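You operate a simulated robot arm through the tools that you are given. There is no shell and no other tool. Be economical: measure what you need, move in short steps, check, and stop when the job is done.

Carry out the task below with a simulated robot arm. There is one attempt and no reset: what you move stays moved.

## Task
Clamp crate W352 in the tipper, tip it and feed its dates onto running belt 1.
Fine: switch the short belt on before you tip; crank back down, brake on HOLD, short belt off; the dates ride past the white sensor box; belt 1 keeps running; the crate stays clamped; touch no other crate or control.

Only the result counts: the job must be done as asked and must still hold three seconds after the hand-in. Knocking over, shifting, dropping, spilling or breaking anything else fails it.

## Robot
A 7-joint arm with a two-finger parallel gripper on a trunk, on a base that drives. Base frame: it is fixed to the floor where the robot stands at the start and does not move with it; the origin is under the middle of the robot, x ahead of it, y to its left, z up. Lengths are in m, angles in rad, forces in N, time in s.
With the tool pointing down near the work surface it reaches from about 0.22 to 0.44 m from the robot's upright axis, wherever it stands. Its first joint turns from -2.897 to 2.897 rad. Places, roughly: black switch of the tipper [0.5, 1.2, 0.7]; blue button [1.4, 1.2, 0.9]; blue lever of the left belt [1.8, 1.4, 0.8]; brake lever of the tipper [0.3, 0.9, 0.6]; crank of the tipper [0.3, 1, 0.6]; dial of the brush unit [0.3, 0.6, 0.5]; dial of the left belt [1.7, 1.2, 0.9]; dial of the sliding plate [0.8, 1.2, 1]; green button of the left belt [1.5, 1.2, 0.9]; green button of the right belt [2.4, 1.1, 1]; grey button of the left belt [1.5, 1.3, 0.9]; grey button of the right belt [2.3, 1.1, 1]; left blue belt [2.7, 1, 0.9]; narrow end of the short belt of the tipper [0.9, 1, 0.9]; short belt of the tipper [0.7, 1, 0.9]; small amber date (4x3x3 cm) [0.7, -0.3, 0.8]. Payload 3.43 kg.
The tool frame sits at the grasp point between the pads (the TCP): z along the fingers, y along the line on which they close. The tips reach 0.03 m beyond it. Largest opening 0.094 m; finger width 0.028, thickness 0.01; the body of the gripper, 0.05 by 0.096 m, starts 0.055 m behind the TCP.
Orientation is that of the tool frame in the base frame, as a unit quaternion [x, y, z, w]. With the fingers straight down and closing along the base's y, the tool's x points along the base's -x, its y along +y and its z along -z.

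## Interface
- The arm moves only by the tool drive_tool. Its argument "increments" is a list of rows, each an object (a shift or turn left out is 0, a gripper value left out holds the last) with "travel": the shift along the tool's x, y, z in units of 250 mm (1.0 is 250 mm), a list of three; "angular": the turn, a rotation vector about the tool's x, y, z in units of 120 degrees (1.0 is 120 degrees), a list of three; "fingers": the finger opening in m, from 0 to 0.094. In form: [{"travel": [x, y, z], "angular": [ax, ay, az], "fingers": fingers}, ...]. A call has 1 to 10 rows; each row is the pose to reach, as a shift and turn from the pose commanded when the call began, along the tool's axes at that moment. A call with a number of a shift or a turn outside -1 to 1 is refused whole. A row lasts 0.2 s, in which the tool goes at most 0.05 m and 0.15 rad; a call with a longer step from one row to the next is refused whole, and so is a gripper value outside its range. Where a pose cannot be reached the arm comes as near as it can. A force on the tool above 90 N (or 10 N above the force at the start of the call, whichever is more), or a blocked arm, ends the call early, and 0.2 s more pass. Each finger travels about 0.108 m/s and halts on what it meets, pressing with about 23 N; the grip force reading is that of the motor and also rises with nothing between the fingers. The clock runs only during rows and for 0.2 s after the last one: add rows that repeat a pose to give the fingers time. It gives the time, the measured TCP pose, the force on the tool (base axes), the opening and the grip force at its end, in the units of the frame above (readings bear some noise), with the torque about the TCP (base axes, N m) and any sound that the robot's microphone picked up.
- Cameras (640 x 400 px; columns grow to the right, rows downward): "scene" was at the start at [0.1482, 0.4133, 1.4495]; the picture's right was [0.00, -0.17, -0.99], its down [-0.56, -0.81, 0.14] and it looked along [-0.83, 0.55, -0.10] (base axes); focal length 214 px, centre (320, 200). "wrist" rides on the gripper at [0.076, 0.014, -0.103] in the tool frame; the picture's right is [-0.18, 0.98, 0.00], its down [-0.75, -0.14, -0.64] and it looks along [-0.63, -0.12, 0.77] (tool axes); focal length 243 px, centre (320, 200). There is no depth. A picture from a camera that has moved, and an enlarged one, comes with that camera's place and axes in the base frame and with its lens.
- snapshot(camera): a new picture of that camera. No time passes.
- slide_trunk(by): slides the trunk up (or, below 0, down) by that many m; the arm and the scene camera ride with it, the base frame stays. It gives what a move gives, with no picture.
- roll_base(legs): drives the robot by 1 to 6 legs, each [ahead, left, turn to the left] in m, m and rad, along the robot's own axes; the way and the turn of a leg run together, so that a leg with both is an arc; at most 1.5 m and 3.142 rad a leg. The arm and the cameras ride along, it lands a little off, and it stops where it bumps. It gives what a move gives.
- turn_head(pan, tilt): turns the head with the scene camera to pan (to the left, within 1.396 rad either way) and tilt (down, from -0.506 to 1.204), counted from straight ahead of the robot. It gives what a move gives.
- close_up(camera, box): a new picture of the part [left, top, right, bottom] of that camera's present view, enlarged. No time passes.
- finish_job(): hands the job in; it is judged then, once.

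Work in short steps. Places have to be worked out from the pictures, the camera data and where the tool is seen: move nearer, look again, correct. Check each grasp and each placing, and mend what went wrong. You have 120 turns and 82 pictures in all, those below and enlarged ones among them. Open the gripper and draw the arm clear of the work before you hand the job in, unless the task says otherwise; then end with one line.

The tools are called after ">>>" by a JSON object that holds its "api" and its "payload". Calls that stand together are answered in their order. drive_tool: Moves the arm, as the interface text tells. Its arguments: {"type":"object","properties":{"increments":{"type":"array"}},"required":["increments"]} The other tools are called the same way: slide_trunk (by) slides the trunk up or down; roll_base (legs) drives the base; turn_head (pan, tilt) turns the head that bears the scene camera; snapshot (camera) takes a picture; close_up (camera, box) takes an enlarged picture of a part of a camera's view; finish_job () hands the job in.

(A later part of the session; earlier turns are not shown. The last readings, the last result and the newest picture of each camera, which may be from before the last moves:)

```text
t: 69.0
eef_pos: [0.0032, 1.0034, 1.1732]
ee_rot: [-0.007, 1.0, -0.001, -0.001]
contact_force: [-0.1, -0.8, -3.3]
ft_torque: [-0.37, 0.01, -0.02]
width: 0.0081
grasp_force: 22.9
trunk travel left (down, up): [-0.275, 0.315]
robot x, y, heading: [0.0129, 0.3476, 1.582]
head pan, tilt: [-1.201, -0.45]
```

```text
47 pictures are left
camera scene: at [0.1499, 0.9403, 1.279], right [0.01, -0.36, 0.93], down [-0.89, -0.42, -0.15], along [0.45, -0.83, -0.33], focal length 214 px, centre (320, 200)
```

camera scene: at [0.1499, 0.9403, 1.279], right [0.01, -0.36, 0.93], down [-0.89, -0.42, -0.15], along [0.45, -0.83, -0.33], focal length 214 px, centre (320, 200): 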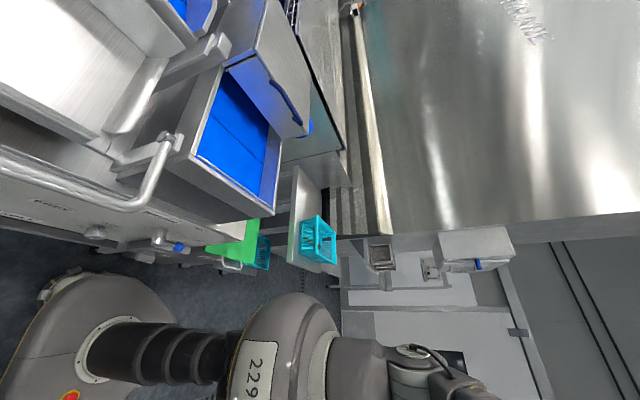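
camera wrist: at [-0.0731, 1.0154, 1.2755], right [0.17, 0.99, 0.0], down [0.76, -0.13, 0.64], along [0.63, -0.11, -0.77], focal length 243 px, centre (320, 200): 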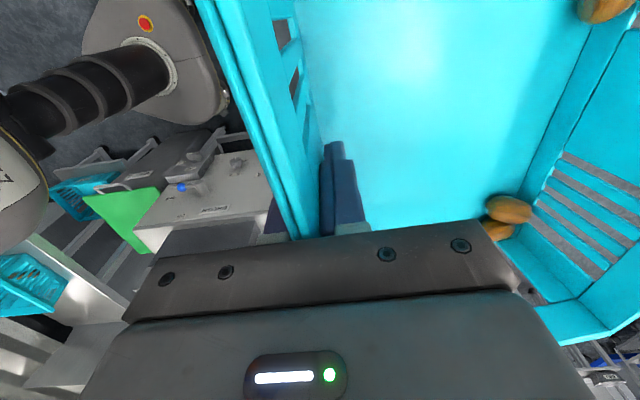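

The crate settled back in the grip (width 0.0081) with dates inside. I move 0.3 m further along +y so the camera, looking away from the crate, sees the tray.

>>> {"api": "roll_base", "payload": {"legs": [[0.32, 0, -0.012]]}}

>>> {"api": "turn_head", "payload": {"pan": -0.75, "tilt": -0.5}}

>>> {"api": "snapshot", "payload": {"camera": "scene"}}

```text
t: 71.2
eef_pos: [0.0114, 1.3265, 1.1728]
ee_rot: [0.0, 1.0, -0.001, -0.001]
contact_force: [0.7, -0.1, -4.1]
ft_torque: [-0.39, -0.02, -0.02]
width: 0.0081
grasp_force: 23.3
trunk travel left (down, up): [-0.275, 0.315]
robot x, y, heading: [0.0162, 0.6703, 1.568]
head pan, tilt: [-1.201, -0.45]
```

```text
t: 72.1
eef_pos: [0.0104, 1.3275, 1.1731]
ee_rot: [-0.001, 1.0, -0.001, -0.001]
contact_force: [-0.2, 0.2, -2.7]
ft_torque: [-0.36, 0.03, -0.03]
width: 0.0087
grasp_force: 23.1
trunk travel left (down, up): [-0.275, 0.315]
robot x, y, heading: [0.017, 0.6713, 1.564]
head pan, tilt: [-0.75, -0.499]
```

```text
46 pictures are left
camera scene: at [0.1609, 1.2805, 1.2552], right [0.0, -0.73, 0.68], down [-0.88, -0.33, -0.35], along [0.48, -0.6, -0.64], focal length 214 px, centre (320, 200)
```

scene: 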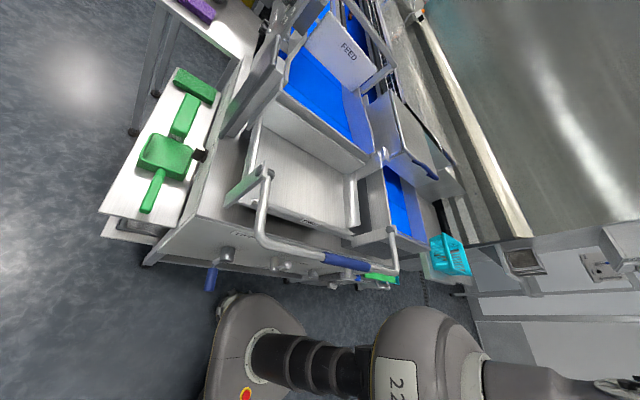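

Excellent view of tray and bail. I enlarge it for measuring, including the machine side where the black switch is.

>>> {"api": "close_up", "payload": {"camera": "scene", "box": [200, 90, 420, 280]}}

>>> {"api": "close_up", "payload": {"camera": "scene", "box": [180, 0, 400, 140]}}

```text
2.11 times, centred on (310, 185) of scene
camera zoom: at [0.1609, 1.2805, 1.2552], right [0.0, -0.73, 0.68], down [-0.88, -0.33, -0.35], along [0.48, -0.6, -0.64], focal length 452 px, centre (341, 232)
```

zoom: 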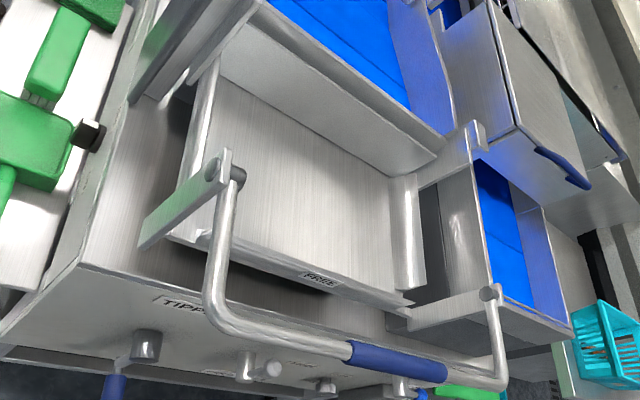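

```text
2.86 times, centred on (290, 70) of scene
camera zoom: at [0.1609, 1.2805, 1.2552], right [0.0, -0.73, 0.68], down [-0.88, -0.33, -0.35], along [0.48, -0.6, -0.64], focal length 613 px, centre (406, 571)
```

zoom: 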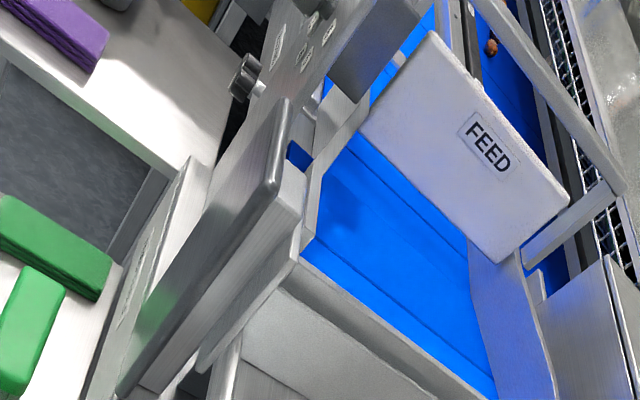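

Triangulated: tray floor at z≈0.868, y≈0.813–1.125, x≈0.40–0.60; bail pivots at (0.355, 0.81 / 1.166, 1.01). I fold the head up away from the crate, raise a little and drive around to face the tipper.

>>> {"api": "turn_head", "payload": {"pan": -1.39, "tilt": 0.0}}

>>> {"api": "drive_tool", "payload": {"increments": [{"travel": [0, 0, -0.12]}, {"travel": [0, 0, -0.24]}, {"travel": [0, 0, -0.3]}]}}

>>> {"api": "roll_base", "payload": {"legs": [[0, 0.62, 0], [0, 0, -1.564], [0, 0.3, 0]]}}

>>> {"api": "snapshot", "payload": {"camera": "wrist"}}

```text
t: 73.1
eef_pos: [0.0106, 1.3257, 1.1728]
ee_rot: [0.0, 1.0, -0.001, 0.0]
contact_force: [-0.4, -0.8, -3.5]
ft_torque: [-0.37, 0.01, -0.01]
width: 0.0082
grasp_force: 23.2
trunk travel left (down, up): [-0.275, 0.315]
robot x, y, heading: [0.018, 0.6711, 1.568]
head pan, tilt: [-1.389, 0.0]
```

```text
t: 73.9
eef_pos: [0.0132, 1.3264, 1.2483]
ee_rot: [0.001, 1.0, -0.001, -0.001]
contact_force: [0.0, -0.7, -3.2]
ft_torque: [-0.39, 0.01, -0.01]
width: 0.0081
grasp_force: 22.8
trunk travel left (down, up): [-0.275, 0.315]
robot x, y, heading: [0.0163, 0.672, 1.565]
head pan, tilt: [-1.389, 0.0]
```

```text
t: 82.8
eef_pos: [0.048, 0.9738, 1.2482]
ee_rot: [0.706, 0.708, 0.0, -0.001]
contact_force: [-0.2, 0.9, -3.5]
ft_torque: [0.01, 0.35, 0.03]
width: 0.0084
grasp_force: 22.8
trunk travel left (down, up): [-0.275, 0.315]
robot x, y, heading: [-0.6046, 0.969, 0.001]
head pan, tilt: [-1.389, 0.0]
```

```text
43 pictures are left
camera wrist: at [0.0634, 1.0489, 1.3503], right [0.98, -0.18, 0.0], down [-0.14, -0.76, 0.64], along [-0.12, -0.63, -0.77], focal length 243 px, centre (320, 200)
```

wrist: 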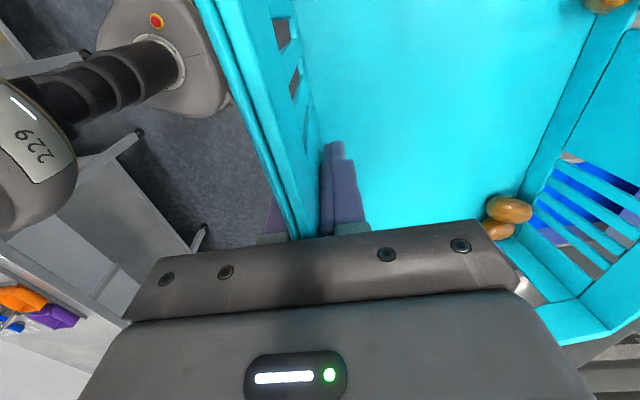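

Aligned at y=0.974, crate still secure. I drive forward 0.35 m above the tray and look.

>>> {"api": "roll_base", "payload": {"legs": [[0.35, 0, 0]]}}

>>> {"api": "drive_tool", "payload": {"increments": [{"travel": [0, 0, 0.15]}, {"travel": [0, 0, 0.3]}, {"travel": [0, 0, 0.45]}, {"travel": [0, 0, 0.6]}]}}

>>> {"api": "snapshot", "payload": {"camera": "wrist"}}

>>> {"api": "snapshot", "payload": {"camera": "scene"}}

```text
t: 85.0
eef_pos: [0.3919, 0.9767, 1.247]
ee_rot: [0.705, 0.709, -0.001, -0.002]
contact_force: [0.1, 0.0, -4.0]
ft_torque: [0.03, 0.42, 0.0]
width: 0.0083
grasp_force: 22.8
trunk travel left (down, up): [-0.275, 0.315]
robot x, y, heading: [-0.2619, 0.9655, 0.006]
head pan, tilt: [-1.389, 0.0]
```

```text
t: 86.0
eef_pos: [0.3923, 0.9785, 1.0953]
ee_rot: [0.705, 0.71, 0.0, -0.001]
contact_force: [0.4, 1.2, -3.6]
ft_torque: [0.05, 0.39, 0.01]
width: 0.0084
grasp_force: 23.4
trunk travel left (down, up): [-0.275, 0.315]
robot x, y, heading: [-0.2612, 0.9699, 0.006]
head pan, tilt: [-1.389, 0.0]
```

```text
42 pictures are left
camera wrist: at [0.4065, 1.0534, 1.1982], right [0.98, -0.18, 0.0], down [-0.13, -0.76, 0.64], along [-0.12, -0.63, -0.77], focal length 243 px, centre (320, 200)
```

wrist: 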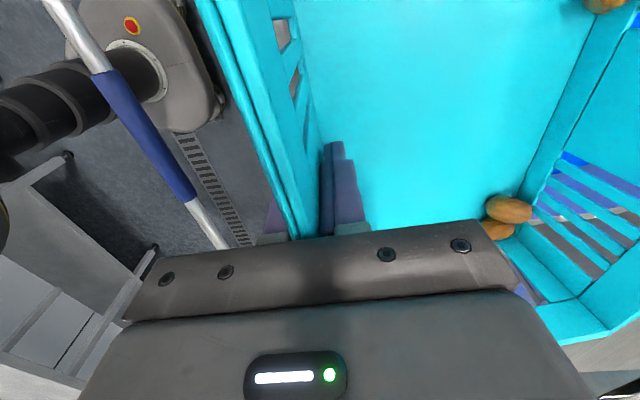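

```text
41 pictures are left
camera scene: at [0.3039, 0.8678, 1.211], right [-0.18, 0.0, 0.98], down [-0.01, 1.0, 0.0], along [-0.98, -0.01, -0.18], focal length 214 px, centre (320, 200)
```

scene: 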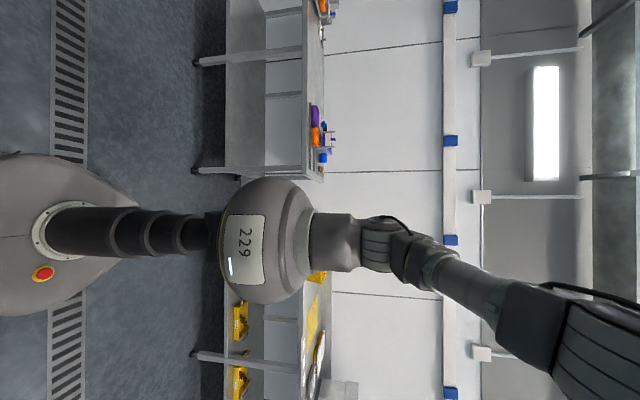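

The wrist camera cannot see the tray below, so I'll land by feel: expected touchdown at TCP z≈0.955. I descend in small steps watching force.

>>> {"api": "drive_tool", "payload": {"increments": [{"travel": [0, 0, 0.08]}, {"travel": [0, 0, 0.16]}, {"travel": [0, 0, 0.24]}]}}

>>> {"api": "drive_tool", "payload": {"increments": [{"travel": [0, 0, 0.04]}, {"travel": [0, 0, 0.08]}, {"travel": [0, 0, 0.12]}]}}

>>> {"api": "drive_tool", "payload": {"increments": [{"travel": [0, 0, 0.03]}, {"travel": [0, 0, 0.06]}]}}

```text
t: 86.8
eef_pos: [0.3923, 0.9785, 1.0369]
ee_rot: [0.705, 0.709, 0.0, -0.001]
contact_force: [0.3, -0.3, -4.0]
ft_torque: [0.04, 0.38, -0.01]
width: 0.0081
grasp_force: 23.1
trunk travel left (down, up): [-0.275, 0.315]
robot x, y, heading: [-0.2634, 0.9659, 0.005]
head pan, tilt: [-1.389, 0.0]
```

```text
t: 87.7
eef_pos: [0.3906, 0.9779, 1.0073]
ee_rot: [0.704, 0.71, 0.001, -0.003]
contact_force: [-2.5, -0.1, -1.4]
ft_torque: [-0.19, 0.19, -0.51]
width: 0.0084
grasp_force: 22.7
trunk travel left (down, up): [-0.275, 0.315]
robot x, y, heading: [-0.2616, 0.9685, 0.004]
head pan, tilt: [-1.389, 0.0]
```

```text
t: 88.2
eef_pos: [0.387, 0.9783, 0.9964]
ee_rot: [0.705, 0.71, 0.001, -0.001]
contact_force: [-22.7, -0.5, 7.8]
ft_torque: [-0.23, -1.04, -0.43]
width: 0.0084
grasp_force: 22.9
trunk travel left (down, up): [-0.275, 0.315]
robot x, y, heading: [-0.2654, 0.9703, 0.006]
head pan, tilt: [-1.389, 0.0]
```

Contact pushes toward -x: the crate's far side is meeting the tray's back plate. I lift slightly, shift 2 cm toward -x and descend again.

>>> {"api": "drive_tool", "payload": {"increments": [{"travel": [0, 0, -0.06]}, {"travel": [0, -0.08, -0.06]}, {"travel": [0, -0.08, 0]}, {"travel": [0, -0.08, 0.04]}]}}

>>> {"api": "drive_tool", "payload": {"increments": [{"travel": [0, 0, 0.03]}, {"travel": [0, 0, 0.06]}]}}

```text
t: 89.2
eef_pos: [0.372, 0.9764, 0.9838]
ee_rot: [0.704, 0.71, 0.0, -0.002]
contact_force: [0.7, 0.3, -3.4]
ft_torque: [0.01, 0.39, -0.01]
width: 0.0081
grasp_force: 22.8
trunk travel left (down, up): [-0.275, 0.315]
robot x, y, heading: [-0.263, 0.9682, 0.006]
head pan, tilt: [-1.389, 0.0]
```

```text
t: 89.8
eef_pos: [0.3697, 0.9764, 0.967]
ee_rot: [0.705, 0.709, -0.001, -0.001]
contact_force: [0.1, -1.3, -3.3]
ft_torque: [0.04, 0.37, -0.01]
width: 0.0083
grasp_force: 23.1
trunk travel left (down, up): [-0.275, 0.315]
robot x, y, heading: [-0.2663, 0.9677, 0.003]
head pan, tilt: [-1.389, 0.0]
```

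Free now, at z 0.967. I continue the descent in 5–7 mm steps.

>>> {"api": "drive_tool", "payload": {"increments": [{"travel": [0, 0, 0.03]}, {"travel": [0, 0, 0.03]}]}}

>>> {"api": "drive_tool", "payload": {"increments": [{"travel": [0, 0, 0.03]}, {"travel": [0, 0, 0.03]}]}}

>>> {"api": "snapshot", "payload": {"camera": "wrist"}}

```text
t: 90.5
eef_pos: [0.3699, 0.9768, 0.9604]
ee_rot: [0.704, 0.71, 0.001, -0.001]
contact_force: [-2.3, 2.6, 5.2]
ft_torque: [-0.32, -1.06, 0.09]
width: 0.0086
grasp_force: 22.7
trunk travel left (down, up): [-0.275, 0.315]
robot x, y, heading: [-0.2628, 0.9666, 0.007]
head pan, tilt: [-1.389, 0.0]
```

```text
t: 91.0
eef_pos: [0.3697, 0.9764, 0.9546]
ee_rot: [0.704, 0.71, 0.001, -0.002]
contact_force: [-1.6, 0.0, 6.2]
ft_torque: [0.05, -1.02, 0.14]
width: 0.0101
grasp_force: 23.3
trunk travel left (down, up): [-0.275, 0.315]
robot x, y, heading: [-0.2626, 0.9691, 0.003]
head pan, tilt: [-1.389, 0.0]
```

```text
40 pictures are left
camera wrist: at [0.3839, 1.0517, 1.0564], right [0.98, -0.18, 0.0], down [-0.14, -0.76, 0.64], along [-0.11, -0.63, -0.77], focal length 243 px, centre (320, 200)
```

wrist: 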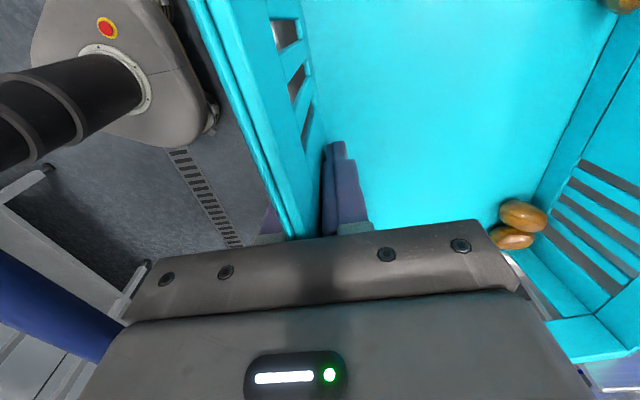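

Touchdown at the expected height with the far side first. I press down slightly more to seat the near side.

>>> {"api": "drive_tool", "payload": {"increments": [{"travel": [0, 0, 0.025]}, {"travel": [0, 0, 0.025]}]}}

>>> {"api": "drive_tool", "payload": {"increments": [{"travel": [0, 0, 0.025]}, {"travel": [0, 0, 0.025]}]}}

```text
t: 91.7
eef_pos: [0.3708, 0.9777, 0.9494]
ee_rot: [0.704, 0.71, 0.002, 0.0]
contact_force: [3.7, 1.3, 16.9]
ft_torque: [0.2, -1.43, 0.07]
width: 0.0113
grasp_force: 22.5
trunk travel left (down, up): [-0.275, 0.315]
robot x, y, heading: [-0.2656, 0.9669, 0.006]
head pan, tilt: [-1.389, 0.0]
```

```text
t: 92.2
eef_pos: [0.3711, 0.9764, 0.9467]
ee_rot: [0.704, 0.71, 0.004, 0.003]
contact_force: [13.4, 2.8, 49.0]
ft_torque: [0.35, -2.26, 0.12]
width: 0.0116
grasp_force: 22.7
trunk travel left (down, up): [-0.275, 0.315]
robot x, y, heading: [-0.2594, 0.9676, 0.006]
head pan, tilt: [-1.389, 0.0]
```

Firmly seated now. I ease up, open the fingers, and rise.

>>> {"api": "drive_tool", "payload": {"increments": [{"travel": [0, 0, -0.02]}, {"travel": [0, 0, -0.02], "fingers": 0.03}, {"travel": [0, 0, -0.02], "fingers": 0.05}, {"travel": [0, 0, -0.02], "fingers": 0.05}, {"travel": [0, 0, -0.15], "fingers": 0.05}, {"travel": [0, 0, -0.3], "fingers": 0.05}, {"travel": [0, 0, -0.45], "fingers": 0.05}, {"travel": [0, 0, -0.6], "fingers": 0.05}, {"travel": [0, 0, -0.75], "fingers": 0.05}]}}

>>> {"api": "turn_head", "payload": {"pan": 0.1, "tilt": 0.3}}

>>> {"api": "snapshot", "payload": {"camera": "scene"}}

```text
t: 94.2
eef_pos: [0.3703, 0.9789, 1.129]
ee_rot: [0.704, 0.71, 0.0, -0.002]
contact_force: [-0.2, 0.5, 0.3]
ft_torque: [-0.01, -0.03, -0.03]
width: 0.0502
grasp_force: 0.1
trunk travel left (down, up): [-0.275, 0.315]
robot x, y, heading: [-0.2633, 0.9698, 0.004]
head pan, tilt: [-1.389, 0.0]
```

```text
t: 95.8
eef_pos: [0.3708, 0.9779, 1.1281]
ee_rot: [0.704, 0.71, 0.0, -0.001]
contact_force: [0.8, 0.1, -0.2]
ft_torque: [-0.05, -0.01, -0.01]
width: 0.0499
grasp_force: 0.1
trunk travel left (down, up): [-0.275, 0.315]
robot x, y, heading: [-0.2626, 0.968, 0.005]
head pan, tilt: [0.099, 0.3]
```

```text
39 pictures are left
camera scene: at [0.3803, 0.8958, 1.1663], right [-1.0, -0.01, -0.1], down [-0.04, 0.95, 0.3], along [0.09, 0.3, -0.95], focal length 214 px, centre (320, 200)
```

scene: 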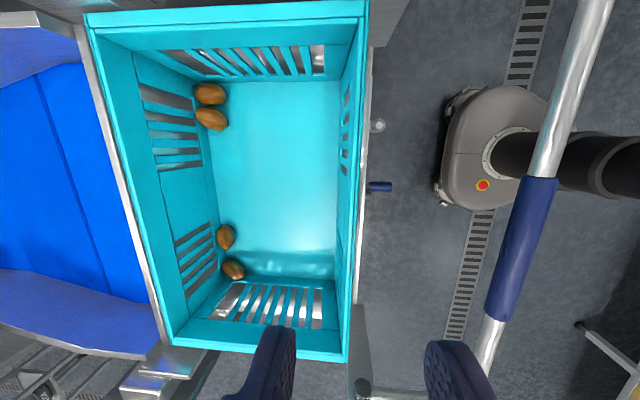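

The crate sits well in the tray with all four dates. Next, the clamp bail: its blue grip is at about (0.243, 0.983, 1.005). I fold the head back, move over the bar with open fingers and check.

>>> {"api": "turn_head", "payload": {"pan": -1.2, "tilt": 0.9}}

>>> {"api": "drive_tool", "payload": {"increments": [{"travel": [0, -0.17, 0], "angular": [0, 0, 0.004], "fingers": 0.07}, {"travel": [0.01, -0.34, 0], "angular": [0, 0, 0.004], "fingers": 0.07}, {"travel": [0.02, -0.51, 0], "angular": [0, 0, 0.004], "fingers": 0.07}, {"travel": [0.02, -0.51, 0.15], "angular": [0, 0, 0.004], "fingers": 0.07}, {"travel": [0.02, -0.51, 0.25], "angular": [0, 0, 0.004], "fingers": 0.07}]}}

>>> {"api": "snapshot", "payload": {"camera": "wrist"}}

```text
t: 97.3
eef_pos: [0.3703, 0.9781, 1.1282]
ee_rot: [0.705, 0.709, 0.001, -0.001]
contact_force: [0.4, 0.6, -0.1]
ft_torque: [-0.01, 0.0, 0.01]
width: 0.0499
grasp_force: 0.1
trunk travel left (down, up): [-0.275, 0.315]
robot x, y, heading: [-0.2615, 0.968, 0.006]
head pan, tilt: [-1.201, 0.901]
```

```text
t: 98.5
eef_pos: [0.2437, 0.9818, 1.0656]
ee_rot: [0.707, 0.708, -0.001, -0.001]
contact_force: [-0.2, 0.6, -0.5]
ft_torque: [-0.03, 0.03, -0.03]
width: 0.0698
grasp_force: 0.1
trunk travel left (down, up): [-0.275, 0.315]
robot x, y, heading: [-0.2618, 0.9664, -0.002]
head pan, tilt: [-1.201, 0.901]
```

```text
38 pictures are left
camera wrist: at [0.258, 1.0568, 1.1668], right [0.98, -0.18, 0.0], down [-0.14, -0.76, 0.64], along [-0.12, -0.63, -0.77], focal length 243 px, centre (320, 200)
```

wrist: 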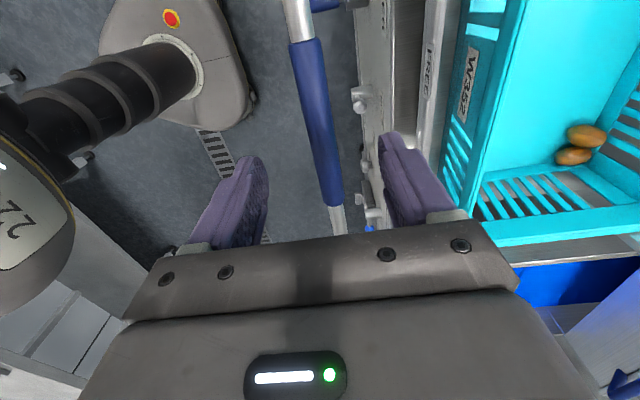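

The bar is centred between the fingers. I descend and close on it.

>>> {"api": "drive_tool", "payload": {"increments": [{"travel": [0, 0, 0.12]}, {"travel": [0, 0, 0.24]}, {"travel": [0, 0, 0.24], "fingers": 0.03}, {"travel": [0, 0, 0.24], "fingers": 0.0}, {"travel": [0, 0, 0.24], "fingers": 0.0}]}}

>>> {"api": "snapshot", "payload": {"camera": "wrist"}}

```text
t: 99.7
eef_pos: [0.2453, 0.981, 1.006]
ee_rot: [0.708, 0.706, 0.0, -0.001]
contact_force: [5.1, 1.1, -2.3]
ft_torque: [0.12, -0.05, 0.04]
width: 0.0181
grasp_force: 45.0
trunk travel left (down, up): [-0.275, 0.315]
robot x, y, heading: [-0.2636, 0.9691, 0.002]
head pan, tilt: [-1.201, 0.901]
```

```text
37 pictures are left
camera wrist: at [0.2604, 1.0552, 1.1071], right [0.98, -0.18, 0.0], down [-0.14, -0.76, 0.64], along [-0.12, -0.63, -0.77], focal length 243 px, centre (320, 200)
```

wrist: 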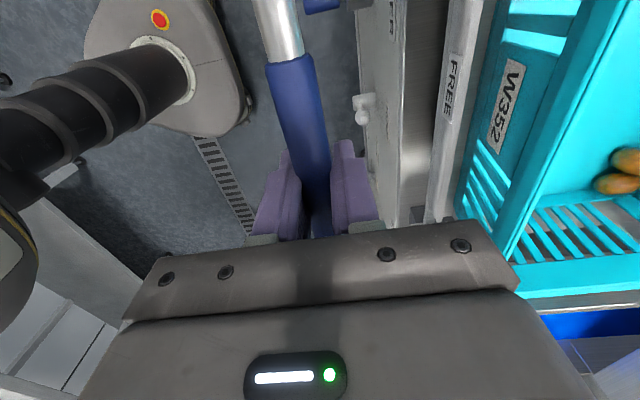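

Gripped (bar Ø≈18 mm). I swing the bail along its arc about the pivot (0.355, 1.01), radius 0.11, the first 45°, watching the forces.

>>> {"api": "drive_tool", "payload": {"increments": [{"travel": [0, 0.004, -0.065]}, {"travel": [0, 0.015, -0.13]}, {"travel": [0, 0.035, -0.185]}, {"travel": [0, 0.059, -0.236]}, {"travel": [0, 0.092, -0.284]}, {"travel": [0, 0.129, -0.327]}]}}

```text
t: 101.1
eef_pos: [0.2758, 0.9806, 1.0885]
ee_rot: [0.708, 0.707, 0.001, -0.003]
contact_force: [-1.1, -2.7, -0.5]
ft_torque: [-0.15, -0.03, 0.03]
width: 0.0138
grasp_force: 44.9
trunk travel left (down, up): [-0.275, 0.315]
robot x, y, heading: [-0.26, 0.9685, 0.006]
head pan, tilt: [-1.201, 0.901]
```

Width fell to 0.0138, so the bar may be slipping in the pads. I check.

>>> {"api": "snapshot", "payload": {"camera": "wrist"}}

```text
36 pictures are left
camera wrist: at [0.2907, 1.0553, 1.1906], right [0.98, -0.19, 0.0], down [-0.14, -0.76, 0.64], along [-0.12, -0.63, -0.77], focal length 243 px, centre (320, 200)
```

wrist: 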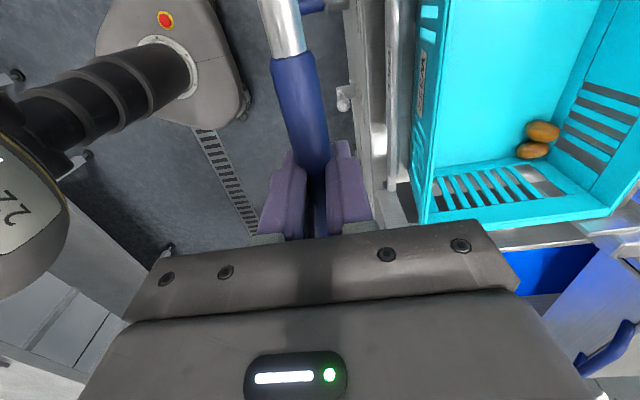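

Still held. I continue over the top of the arc.

>>> {"api": "drive_tool", "payload": {"increments": [{"travel": [0, 0.045, -0.035]}, {"travel": [0, 0.096, -0.063]}, {"travel": [0, 0.15, -0.088]}, {"travel": [0, 0.2, -0.1]}, {"travel": [0, 0.26, -0.106]}, {"travel": [0, 0.316, -0.106]}, {"travel": [0, 0.37, -0.1]}, {"travel": [0, 0.43, -0.09]}]}}

>>> {"api": "snapshot", "payload": {"camera": "wrist"}}

```text
t: 102.9
eef_pos: [0.3845, 0.9811, 1.1114]
ee_rot: [0.708, 0.706, 0.002, -0.001]
contact_force: [14.0, -3.1, 33.9]
ft_torque: [0.05, -0.22, 0.34]
width: 0.0139
grasp_force: 44.8
trunk travel left (down, up): [-0.275, 0.315]
robot x, y, heading: [-0.2625, 0.9665, 0.003]
head pan, tilt: [-1.201, 0.901]
```

```text
35 pictures are left
camera wrist: at [0.3994, 1.0557, 1.2141], right [0.98, -0.19, 0.0], down [-0.14, -0.76, 0.64], along [-0.12, -0.63, -0.77], focal length 243 px, centre (320, 200)
```

wrist: 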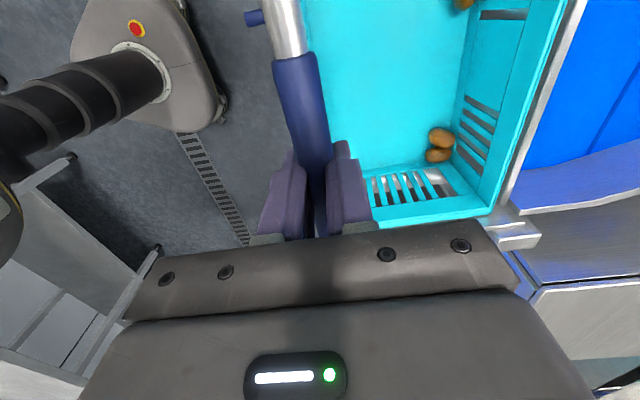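

Held well; the force shows the bail's radius is slightly larger than assumed. I continue down the far side with a radius of about 0.117.

>>> {"api": "drive_tool", "payload": {"increments": [{"travel": [0, 0.02, -0.028]}, {"travel": [0, 0.06, -0.024]}, {"travel": [0, 0.116, 0.0]}, {"travel": [0, 0.166, 0.032]}, {"travel": [0, 0.214, 0.072]}, {"travel": [0, 0.252, 0.116]}, {"travel": [0, 0.286, 0.17]}]}}

```text
t: 104.5
eef_pos: [0.4468, 0.9815, 1.0663]
ee_rot: [0.707, 0.707, -0.003, -0.006]
contact_force: [-56.4, 1.6, -24.9]
ft_torque: [-0.39, 0.81, 0.21]
width: 0.0134
grasp_force: 45.4
trunk travel left (down, up): [-0.275, 0.315]
robot x, y, heading: [-0.2578, 0.968, 0.006]
head pan, tilt: [-1.201, 0.901]
```

The force now points inward; refitting gives pivot (0.353, 1.011), radius 0.108. I continue down with the corrected arc.

>>> {"api": "drive_tool", "payload": {"increments": [{"travel": [0, -0.03, 0.02]}, {"travel": [0, -0.022, 0.048]}, {"travel": [0, -0.008, 0.085]}, {"travel": [0, 0.004, 0.118]}, {"travel": [0, 0.012, 0.15]}, {"travel": [0, 0.014, 0.17]}]}}

>>> {"api": "snapshot", "payload": {"camera": "wrist"}}

```text
t: 105.9
eef_pos: [0.4543, 0.9814, 1.0289]
ee_rot: [0.708, 0.706, 0.002, 0.0]
contact_force: [-33.4, 1.9, 12.0]
ft_torque: [0.07, 0.67, 0.03]
width: 0.0133
grasp_force: 45.3
trunk travel left (down, up): [-0.275, 0.315]
robot x, y, heading: [-0.2631, 0.9653, 0.007]
head pan, tilt: [-1.201, 0.901]
```

```text
34 pictures are left
camera wrist: at [0.4686, 1.0559, 1.1317], right [0.98, -0.19, 0.0], down [-0.14, -0.75, 0.64], along [-0.12, -0.63, -0.77], focal length 243 px, centre (320, 200)
```

wrist: 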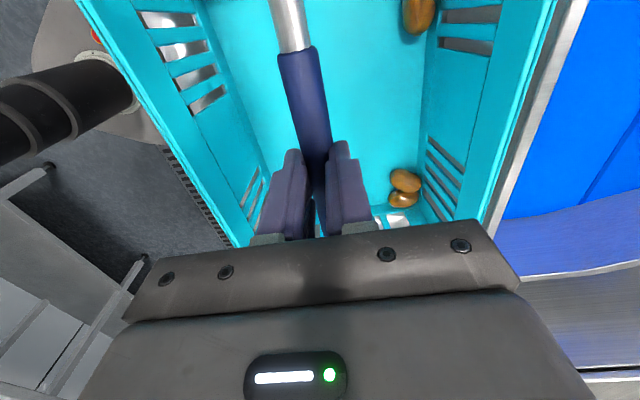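

The bar is nearly down over the crate. I continue pressing down gently with x eased back.

>>> {"api": "drive_tool", "payload": {"increments": [{"travel": [0, -0.024, 0.02]}, {"travel": [0, -0.024, 0.05]}, {"travel": [0, -0.024, 0.075]}, {"travel": [0, -0.024, 0.1]}]}}

```text
t: 106.9
eef_pos: [0.4528, 0.9814, 1.0147]
ee_rot: [0.708, 0.707, 0.009, 0.007]
contact_force: [18.8, 1.7, 51.8]
ft_torque: [-0.44, 0.36, -0.01]
width: 0.0139
grasp_force: 45.0
trunk travel left (down, up): [-0.275, 0.315]
robot x, y, heading: [-0.2615, 0.9677, 0.005]
head pan, tilt: [-1.201, 0.901]
```

It stops firmly (52 N) on the crate's rims. I open, rise, and check from above.

>>> {"api": "drive_tool", "payload": {"increments": [{"travel": [0, 0, -0.02], "fingers": 0.02}, {"travel": [0, 0, -0.02], "fingers": 0.05}, {"travel": [0, 0, -0.02], "fingers": 0.05}, {"travel": [0, 0, -0.2], "fingers": 0.05}, {"travel": [0, 0, -0.4], "fingers": 0.05}, {"travel": [0, 0, -0.6], "fingers": 0.05}, {"travel": [0, -0.1, -0.75], "fingers": 0.05}]}}

>>> {"api": "turn_head", "payload": {"pan": 0.1, "tilt": 0.3}}

>>> {"api": "snapshot", "payload": {"camera": "scene"}}

```text
t: 108.5
eef_pos: [0.4258, 0.9806, 1.1885]
ee_rot: [0.707, 0.707, 0.0, -0.001]
contact_force: [-0.3, -0.4, 0.1]
ft_torque: [0.02, -0.03, 0.03]
width: 0.0501
grasp_force: 0.0
trunk travel left (down, up): [-0.275, 0.315]
robot x, y, heading: [-0.2607, 0.9688, 0.004]
head pan, tilt: [-1.201, 0.901]
```

```text
t: 110.0
eef_pos: [0.4285, 0.9789, 1.1871]
ee_rot: [0.708, 0.706, 0.0, -0.001]
contact_force: [-0.2, -1.3, -0.9]
ft_torque: [-0.03, 0.01, -0.01]
width: 0.0503
grasp_force: 0.0
trunk travel left (down, up): [-0.275, 0.315]
robot x, y, heading: [-0.2651, 0.965, 0.003]
head pan, tilt: [0.099, 0.3]
```

```text
33 pictures are left
camera scene: at [0.4369, 0.8973, 1.2254], right [-1.0, 0.0, -0.1], down [-0.03, 0.95, 0.3], along [0.09, 0.3, -0.95], focal length 214 px, centre (320, 200)
```

scene: 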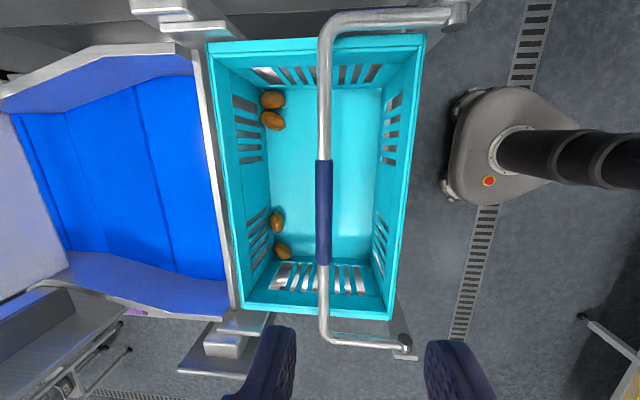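

The bail lies across the crate. Next the black switch of the short belt on the tipper's left side: I drive left and look at it.

>>> {"api": "roll_base", "payload": {"legs": [[-0.05, 0.62, 0]]}}

>>> {"api": "turn_head", "payload": {"pan": 0.2, "tilt": -0.5}}

>>> {"api": "snapshot", "payload": {"camera": "scene"}}

>>> {"api": "turn_head", "payload": {"pan": 1.0, "tilt": -0.3}}

>>> {"api": "snapshot", "payload": {"camera": "scene"}}

```text
t: 113.4
eef_pos: [0.3759, 1.5878, 1.1874]
ee_rot: [0.708, 0.706, 0.0, -0.002]
contact_force: [0.0, -0.2, -0.7]
ft_torque: [-0.03, 0.03, 0.01]
width: 0.0498
grasp_force: 0.0
trunk travel left (down, up): [-0.275, 0.315]
robot x, y, heading: [-0.3122, 1.5778, 0.002]
head pan, tilt: [0.099, 0.3]
```

```text
t: 114.5
eef_pos: [0.3762, 1.5878, 1.1875]
ee_rot: [0.708, 0.706, 0.0, 0.0]
contact_force: [0.6, -0.3, -0.1]
ft_torque: [-0.01, -0.01, -0.03]
width: 0.05
grasp_force: 0.0
trunk travel left (down, up): [-0.275, 0.315]
robot x, y, heading: [-0.3138, 1.5755, 0.004]
head pan, tilt: [0.201, -0.499]
```

```text
32 pictures are left
camera scene: at [0.3884, 1.4373, 1.2526], right [-0.98, 0.0, -0.2], down [0.1, 0.88, -0.47], along [0.17, -0.48, -0.86], focal length 214 px, centre (320, 200)
```

scene: 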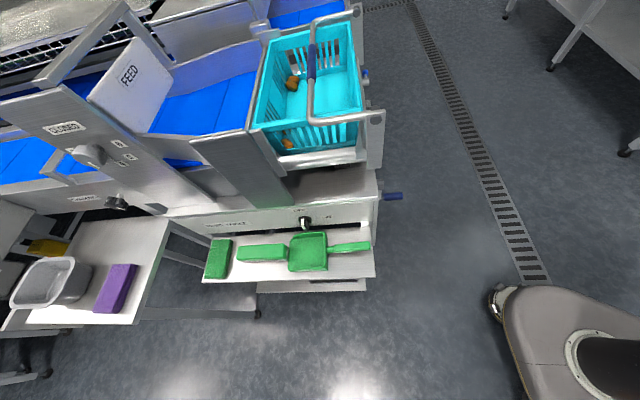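

```text
t: 115.7
eef_pos: [0.3749, 1.587, 1.1866]
ee_rot: [0.707, 0.707, 0.0, -0.001]
contact_force: [1.1, -0.1, -0.3]
ft_torque: [-0.01, -0.01, 0.02]
width: 0.0501
grasp_force: 0.1
trunk travel left (down, up): [-0.275, 0.315]
robot x, y, heading: [-0.3149, 1.5776, 0.002]
head pan, tilt: [1.0, -0.3]
```

```text
31 pictures are left
camera scene: at [0.4412, 1.4515, 1.2758], right [-0.54, 0.0, -0.84], down [0.25, 0.96, -0.16], along [0.8, -0.3, -0.52], focal length 214 px, centre (320, 200)
```

scene: 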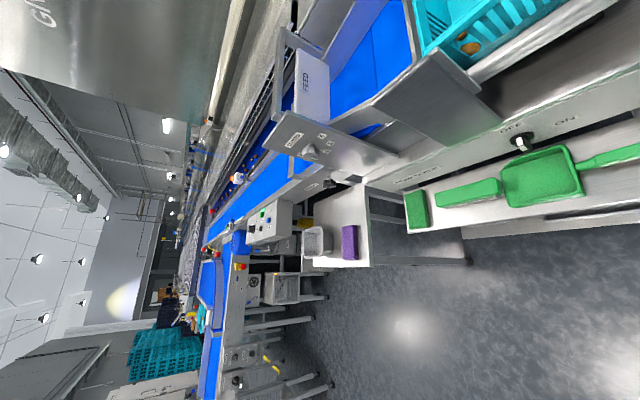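

I enlarge the switch with its OFF/ON labels and the sliding-plate/belt area.

>>> {"api": "close_up", "payload": {"camera": "scene", "box": [380, 90, 640, 230]}}

>>> {"api": "close_up", "payload": {"camera": "scene", "box": [190, 90, 350, 280]}}

```text
2.46 times, centred on (510, 160) of scene
camera zoom: at [0.4412, 1.4515, 1.2758], right [-0.54, 0.0, -0.84], down [0.25, 0.96, -0.16], along [0.8, -0.3, -0.52], focal length 528 px, centre (-148, 298)
```

zoom: 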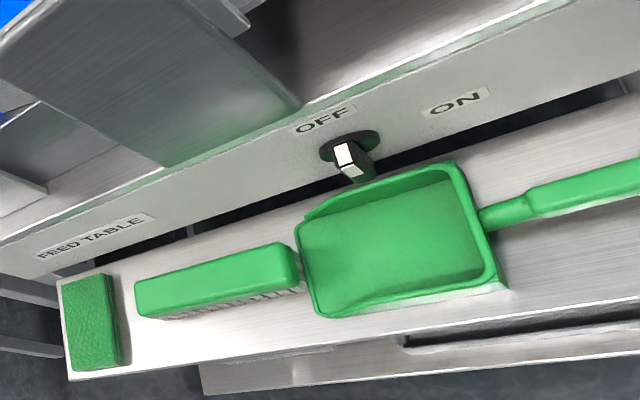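

```text
2.11 times, centred on (270, 185) of scene
camera zoom: at [0.4412, 1.4515, 1.2758], right [-0.54, 0.0, -0.84], down [0.25, 0.96, -0.16], along [0.8, -0.3, -0.52], focal length 452 px, centre (425, 232)
```

zoom: 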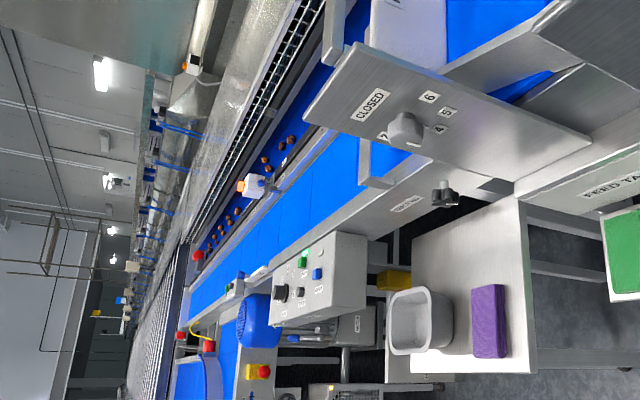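

The knob points to OFF; ON lies toward -x. I zoom in further to understand the knob shape and the sliding-plate dial setting.

>>> {"api": "close_up", "payload": {"camera": "scene", "box": [490, 105, 580, 165]}}

>>> {"api": "close_up", "payload": {"camera": "scene", "box": [275, 110, 355, 200]}}

```text
6.67 times, centred on (535, 135) of scene
camera zoom: at [0.4412, 1.4515, 1.2758], right [-0.54, 0.0, -0.84], down [0.25, 0.96, -0.16], along [0.8, -0.3, -0.52], focal length 1430 px, centre (-1113, 633)
```

zoom: 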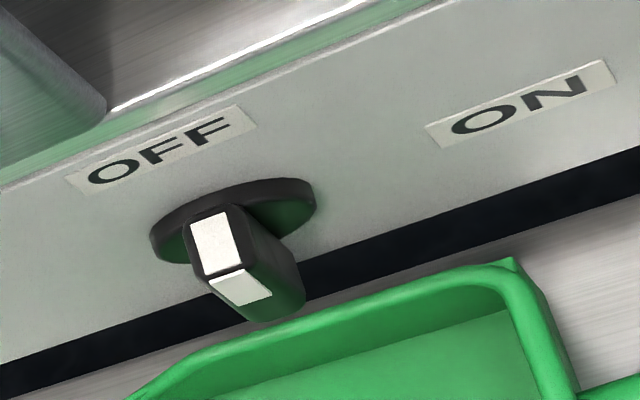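

```text
4.44 times, centred on (315, 155) of scene
camera zoom: at [0.4412, 1.4515, 1.2758], right [-0.54, 0.0, -0.84], down [0.25, 0.96, -0.16], along [0.8, -0.3, -0.52], focal length 953 px, centre (342, 400)
```

zoom: 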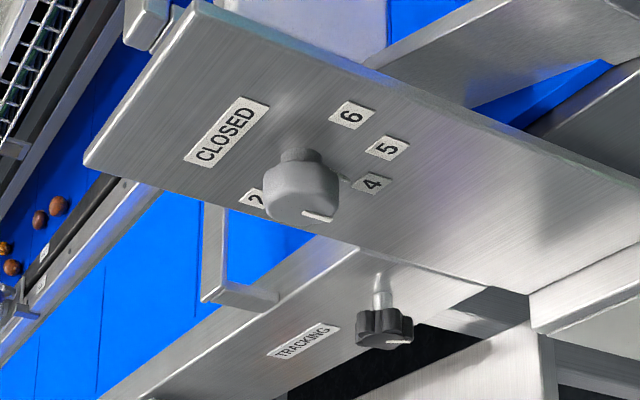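

The dial of the plate is at an open setting. The switch is a ridge knob at about (0.537, 1.20, 0.715); OFF is straight up, ON is 90° toward -x. The dustpan lies just below, so I will come from above at a slant. I retract and pitch the tool, then bring the base nearer.

>>> {"api": "turn_head", "payload": {"pan": 1.39, "tilt": 0.9}}

>>> {"api": "drive_tool", "payload": {"increments": [{"travel": [0, -0.18, 0], "angular": [0, -0.067, 0]}, {"travel": [0, -0.36, 0], "angular": [0, -0.133, 0]}, {"travel": [0, -0.54, 0], "angular": [0, -0.2, 0]}, {"travel": [0, -0.72, 0], "angular": [0, -0.267, 0]}, {"travel": [0, -0.8, 0], "angular": [0, -0.333, 0]}]}}

>>> {"api": "roll_base", "payload": {"legs": [[0.36, 0.02, 0]]}}

>>> {"api": "snapshot", "payload": {"camera": "wrist"}}

```text
t: 117.1
eef_pos: [0.3754, 1.5868, 1.1864]
ee_rot: [0.708, 0.707, 0.0, -0.002]
contact_force: [0.2, 0.6, 0.2]
ft_torque: [0.01, 0.0, -0.02]
width: 0.0502
grasp_force: 0.0
trunk travel left (down, up): [-0.275, 0.315]
robot x, y, heading: [-0.3125, 1.5788, 0.009]
head pan, tilt: [1.389, 0.901]
```

```text
t: 118.3
eef_pos: [0.1748, 1.5866, 1.189]
ee_rot: [0.665, 0.664, -0.242, 0.241]
contact_force: [0.3, -0.3, 0.4]
ft_torque: [0.0, -0.03, 0.0]
width: 0.0502
grasp_force: 0.2
trunk travel left (down, up): [-0.275, 0.315]
robot x, y, heading: [-0.3126, 1.5771, -0.001]
head pan, tilt: [1.389, 0.901]
```

```text
t: 120.6
eef_pos: [0.536, 1.6087, 1.1865]
ee_rot: [0.665, 0.665, -0.242, 0.239]
contact_force: [-0.5, 0.3, 0.4]
ft_torque: [-0.02, 0.0, -0.01]
width: 0.0501
grasp_force: 0.0
trunk travel left (down, up): [-0.275, 0.315]
robot x, y, heading: [0.0463, 1.596, 0.005]
head pan, tilt: [1.389, 0.901]
```

```text
26 pictures are left
camera wrist: at [0.5516, 1.7312, 1.217], right [0.98, -0.14, 0.12], down [-0.14, -0.17, 0.98], along [-0.12, -0.98, -0.18], focal length 243 px, centre (320, 200)
```

wrist: 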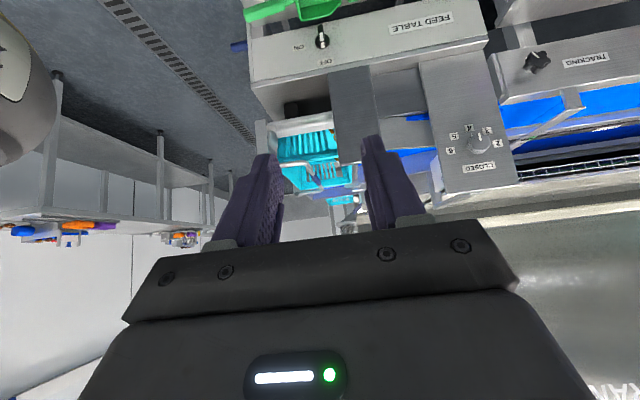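

The knob is confirmed at (0.541, ~1.2, 0.713), exactly along the tool axis. I approach straight along the tool axis in two moves.

>>> {"api": "drive_tool", "payload": {"increments": [{"travel": [0, 0.01, 0.19]}, {"travel": [0, 0.02, 0.38]}, {"travel": [0, 0.02, 0.57]}, {"travel": [0, 0.02, 0.76]}, {"travel": [0.01, 0.02, 0.95]}]}}

>>> {"api": "drive_tool", "payload": {"increments": [{"travel": [0, 0, 0.19]}, {"travel": [0.01, 0, 0.38]}, {"travel": [0.01, 0, 0.57]}, {"travel": [0.01, 0, 0.76]}, {"travel": [0.02, 0, 0.95]}, {"travel": [0.02, 0, 1.0]}]}}

>>> {"api": "snapshot", "payload": {"camera": "wrist"}}

```text
t: 121.8
eef_pos: [0.5402, 1.4568, 1.0033]
ee_rot: [0.665, 0.664, -0.242, 0.24]
contact_force: [-0.1, 0.5, 0.4]
ft_torque: [0.01, -0.01, 0.03]
width: 0.05
grasp_force: 0.0
trunk travel left (down, up): [-0.275, 0.315]
robot x, y, heading: [0.0457, 1.6, 0.008]
head pan, tilt: [1.389, 0.901]
```

```text
t: 123.2
eef_pos: [0.5391, 1.3018, 0.8077]
ee_rot: [0.665, 0.664, -0.241, 0.241]
contact_force: [-0.3, 0.2, 0.3]
ft_torque: [-0.01, -0.04, 0.01]
width: 0.0501
grasp_force: 0.1
trunk travel left (down, up): [-0.275, 0.315]
robot x, y, heading: [0.0437, 1.5984, 0.009]
head pan, tilt: [1.389, 0.901]
```

```text
25 pictures are left
camera wrist: at [0.5547, 1.425, 0.8374], right [0.98, -0.14, 0.12], down [-0.14, -0.17, 0.98], along [-0.12, -0.98, -0.19], focal length 243 px, centre (320, 200)
```

wrist: 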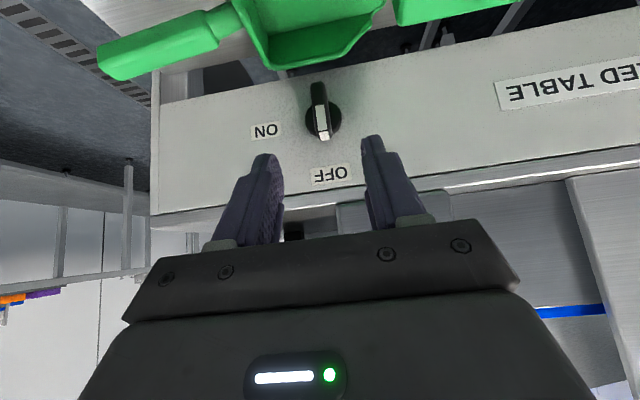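

The knob is exactly between the fingers. I advance about 10 cm onto the ridge and close gently.

>>> {"api": "drive_tool", "payload": {"increments": [{"travel": [0, 0, 0.15]}, {"travel": [-0.01, 0, 0.28]}, {"travel": [-0.014, 0, 0.36]}, {"travel": [-0.014, 0, 0.41]}]}}

>>> {"api": "drive_tool", "payload": {"increments": [{"fingers": 0.02}, {"fingers": 0.0}, {"fingers": 0.0}]}}

>>> {"api": "snapshot", "payload": {"camera": "wrist"}}

```text
t: 124.2
eef_pos: [0.5411, 1.2328, 0.7327]
ee_rot: [0.665, 0.665, -0.241, 0.24]
contact_force: [0.4, -0.2, 0.0]
ft_torque: [0.03, -0.01, 0.0]
width: 0.0502
grasp_force: 0.1
trunk travel left (down, up): [-0.275, 0.315]
robot x, y, heading: [0.045, 1.5982, 0.006]
head pan, tilt: [1.389, 0.901]
```

```text
t: 125.0
eef_pos: [0.5405, 1.2328, 0.7334]
ee_rot: [0.665, 0.665, -0.241, 0.239]
contact_force: [-7.6, 1.1, -2.1]
ft_torque: [-0.25, 0.02, -0.12]
width: 0.0194
grasp_force: 44.8
trunk travel left (down, up): [-0.275, 0.315]
robot x, y, heading: [0.0472, 1.6004, 0.008]
head pan, tilt: [1.389, 0.901]
```

```text
24 pictures are left
camera wrist: at [0.5548, 1.3556, 0.7618], right [0.98, -0.14, 0.12], down [-0.14, -0.17, 0.98], along [-0.12, -0.98, -0.18], focal length 243 px, centre (320, 200)
```

wrist: 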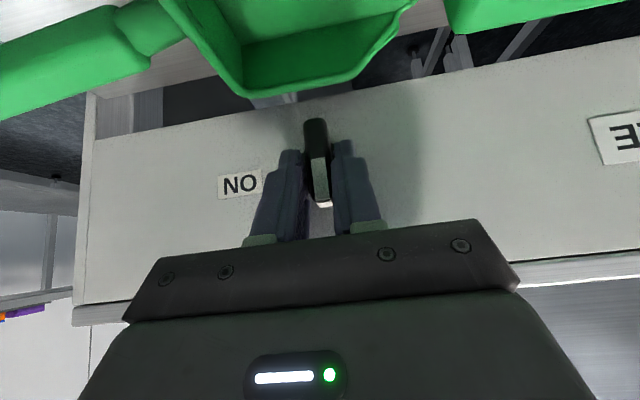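

The ridge is gripped. I twist 50° toward ON about the knob's axis.

>>> {"api": "drive_tool", "payload": {"increments": [{"travel": [0, -0.012, 0.001], "angular": [-0.053, 0, 0.0447]}, {"travel": [0.002, -0.024, 0.003], "angular": [-0.106, 0, 0.0893]}, {"travel": [0.005, -0.036, 0.006], "angular": [-0.16, 0, 0.134]}, {"travel": [0.009, -0.046, 0.01], "angular": [-0.213, 0, 0.1787]}, {"travel": [0.014, -0.056, 0.016], "angular": [-0.266, 0, 0.223]}, {"travel": [0.019, -0.064, 0.023], "angular": [-0.319, 0, 0.268]}]}}

>>> {"api": "snapshot", "payload": {"camera": "wrist"}}

```text
t: 126.4
eef_pos: [0.5222, 1.2332, 0.7269]
ee_rot: [0.705, 0.498, 0.063, 0.501]
contact_force: [-17.1, -4.1, 31.6]
ft_torque: [-0.36, -0.32, 0.1]
width: 0.015
grasp_force: 45.2
trunk travel left (down, up): [-0.275, 0.315]
robot x, y, heading: [0.0484, 1.5978, 0.002]
head pan, tilt: [1.389, 0.901]
```

```text
23 pictures are left
camera wrist: at [0.5091, 1.3559, 0.7564], right [0.54, -0.14, 0.83], down [-0.84, -0.16, 0.52], along [0.06, -0.98, -0.21], focal length 243 px, centre (320, 200)
```

wrist: 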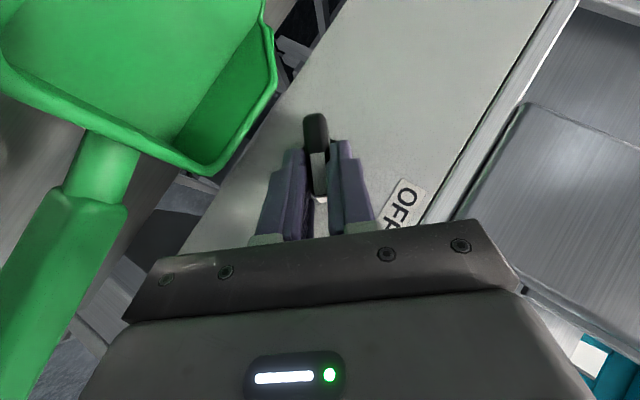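

The knob follows. I turn 12° more (body stays clear of the dustpan), then release; the rest I'll push from above.

>>> {"api": "drive_tool", "payload": {"increments": [{"travel": [0, -0.009, 0], "angular": [-0.038, 0, 0.032]}, {"travel": [0, -0.0175, 0], "angular": [-0.0766, 0, 0.0643]}, {"travel": [0, -0.0175, 0], "angular": [-0.0766, 0, 0.0643]}]}}

>>> {"api": "drive_tool", "payload": {"increments": [{"fingers": 0.035}, {"fingers": 0.035}, {"travel": [0, 0, -0.12], "fingers": 0.035}, {"travel": [0, 0, -0.24], "fingers": 0.035}, {"travel": [0, 0, -0.36], "fingers": 0.035}]}}

>>> {"api": "snapshot", "payload": {"camera": "wrist"}}

```text
t: 127.2
eef_pos: [0.5181, 1.2333, 0.724]
ee_rot: [0.695, 0.444, 0.136, 0.549]
contact_force: [-17.9, -10.4, 28.4]
ft_torque: [-1.13, -0.38, -0.9]
width: 0.0151
grasp_force: 45.2
trunk travel left (down, up): [-0.275, 0.315]
robot x, y, heading: [0.0422, 1.5983, 0.005]
head pan, tilt: [1.389, 0.901]
```

```text
t: 128.4
eef_pos: [0.4602, 1.289, 0.7541]
ee_rot: [0.696, 0.444, 0.136, 0.548]
contact_force: [0.5, 0.2, 0.5]
ft_torque: [-0.02, -0.01, 0.0]
width: 0.0352
grasp_force: 0.1
trunk travel left (down, up): [-0.275, 0.315]
robot x, y, heading: [0.045, 1.5994, 0.006]
head pan, tilt: [1.389, 0.901]
```

```text
22 pictures are left
camera wrist: at [0.4425, 1.4121, 0.781], right [0.36, -0.15, 0.92], down [-0.93, -0.17, 0.33], along [0.1, -0.98, -0.19], focal length 243 px, centre (320, 200)
```

wrist: 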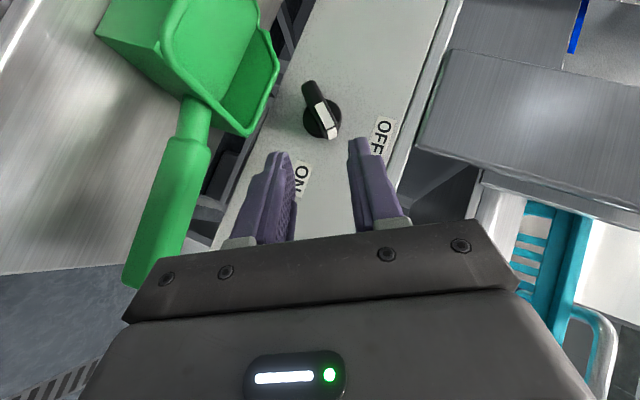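

The knob is at about 55–60°. With closed fingers back in the original slant I will press the ridge end down from above; first I reorient above it.

>>> {"api": "drive_tool", "payload": {"increments": [{"travel": [0.004, 0.116, 0.004], "angular": [0.0495, 0, -0.0415], "fingers": 0.0}, {"travel": [0.008, 0.233, 0.009], "angular": [0.099, 0, -0.083], "fingers": 0.0}, {"travel": [0.008, 0.233, 0.009], "angular": [0.1485, 0, -0.1245]}, {"travel": [0.008, 0.233, 0.009], "angular": [0.198, 0, -0.166]}, {"travel": [0.008, 0.233, 0.009], "angular": [0.2475, 0, -0.2075]}, {"travel": [0.008, 0.233, 0.009], "angular": [0.297, 0, -0.249]}, {"travel": [-0.01, 0.225, 0.08], "angular": [0.3465, 0, -0.2905]}, {"travel": [-0.03, 0.215, 0.15], "angular": [0.396, 0, -0.332]}, {"travel": [-0.05, 0.209, 0.221], "angular": [0.396, 0, -0.332]}]}}

>>> {"api": "snapshot", "payload": {"camera": "wrist"}}

```text
t: 130.4
eef_pos: [0.5141, 1.2457, 0.7846]
ee_rot: [0.665, 0.666, -0.24, 0.239]
contact_force: [0.3, 0.5, 0.1]
ft_torque: [-0.05, 0.02, 0.01]
width: 0.0001
grasp_force: 23.5
trunk travel left (down, up): [-0.275, 0.315]
robot x, y, heading: [0.0445, 1.5956, 0.01]
head pan, tilt: [1.389, 0.901]
```

```text
21 pictures are left
camera wrist: at [0.5304, 1.3692, 0.8137], right [0.98, -0.14, 0.12], down [-0.14, -0.17, 0.98], along [-0.12, -0.98, -0.19], focal length 243 px, centre (320, 200)
```

wrist: 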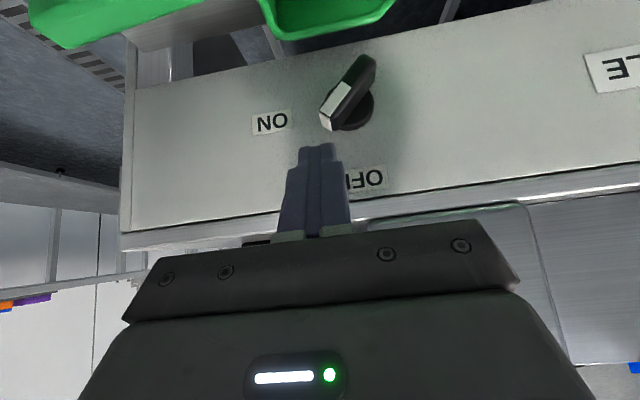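

The tip is right above the pointer end. I press down in steps.

>>> {"api": "drive_tool", "payload": {"increments": [{"travel": [0.03, 0, 0.07]}, {"travel": [0.055, 0, 0.12]}, {"travel": [0.076, 0, 0.166]}, {"travel": [0.084, 0, 0.178]}]}}

>>> {"api": "snapshot", "payload": {"camera": "wrist"}}

```text
t: 131.5
eef_pos: [0.5035, 1.2343, 0.7345]
ee_rot: [0.668, 0.662, -0.246, 0.234]
contact_force: [-19.7, 4.4, 0.7]
ft_torque: [0.01, 0.39, -0.12]
width: 0.0
grasp_force: 23.1
trunk travel left (down, up): [-0.275, 0.315]
robot x, y, heading: [0.0433, 1.5976, 0.005]
head pan, tilt: [1.389, 0.901]
stopped in row 4: the force on the tool passed its limit at 92 N (the readings are from after the stop); the commanded pose is now the measured one
```

```text
20 pictures are left
camera wrist: at [0.5214, 1.3564, 0.7634], right [0.98, -0.15, 0.1], down [-0.13, -0.17, 0.98], along [-0.13, -0.97, -0.18], focal length 243 px, centre (320, 200)
```

wrist: 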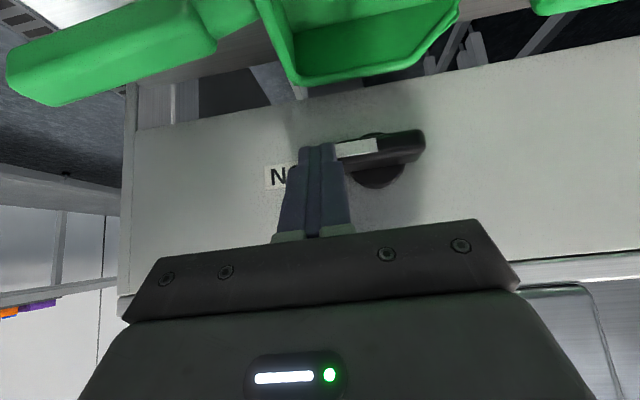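

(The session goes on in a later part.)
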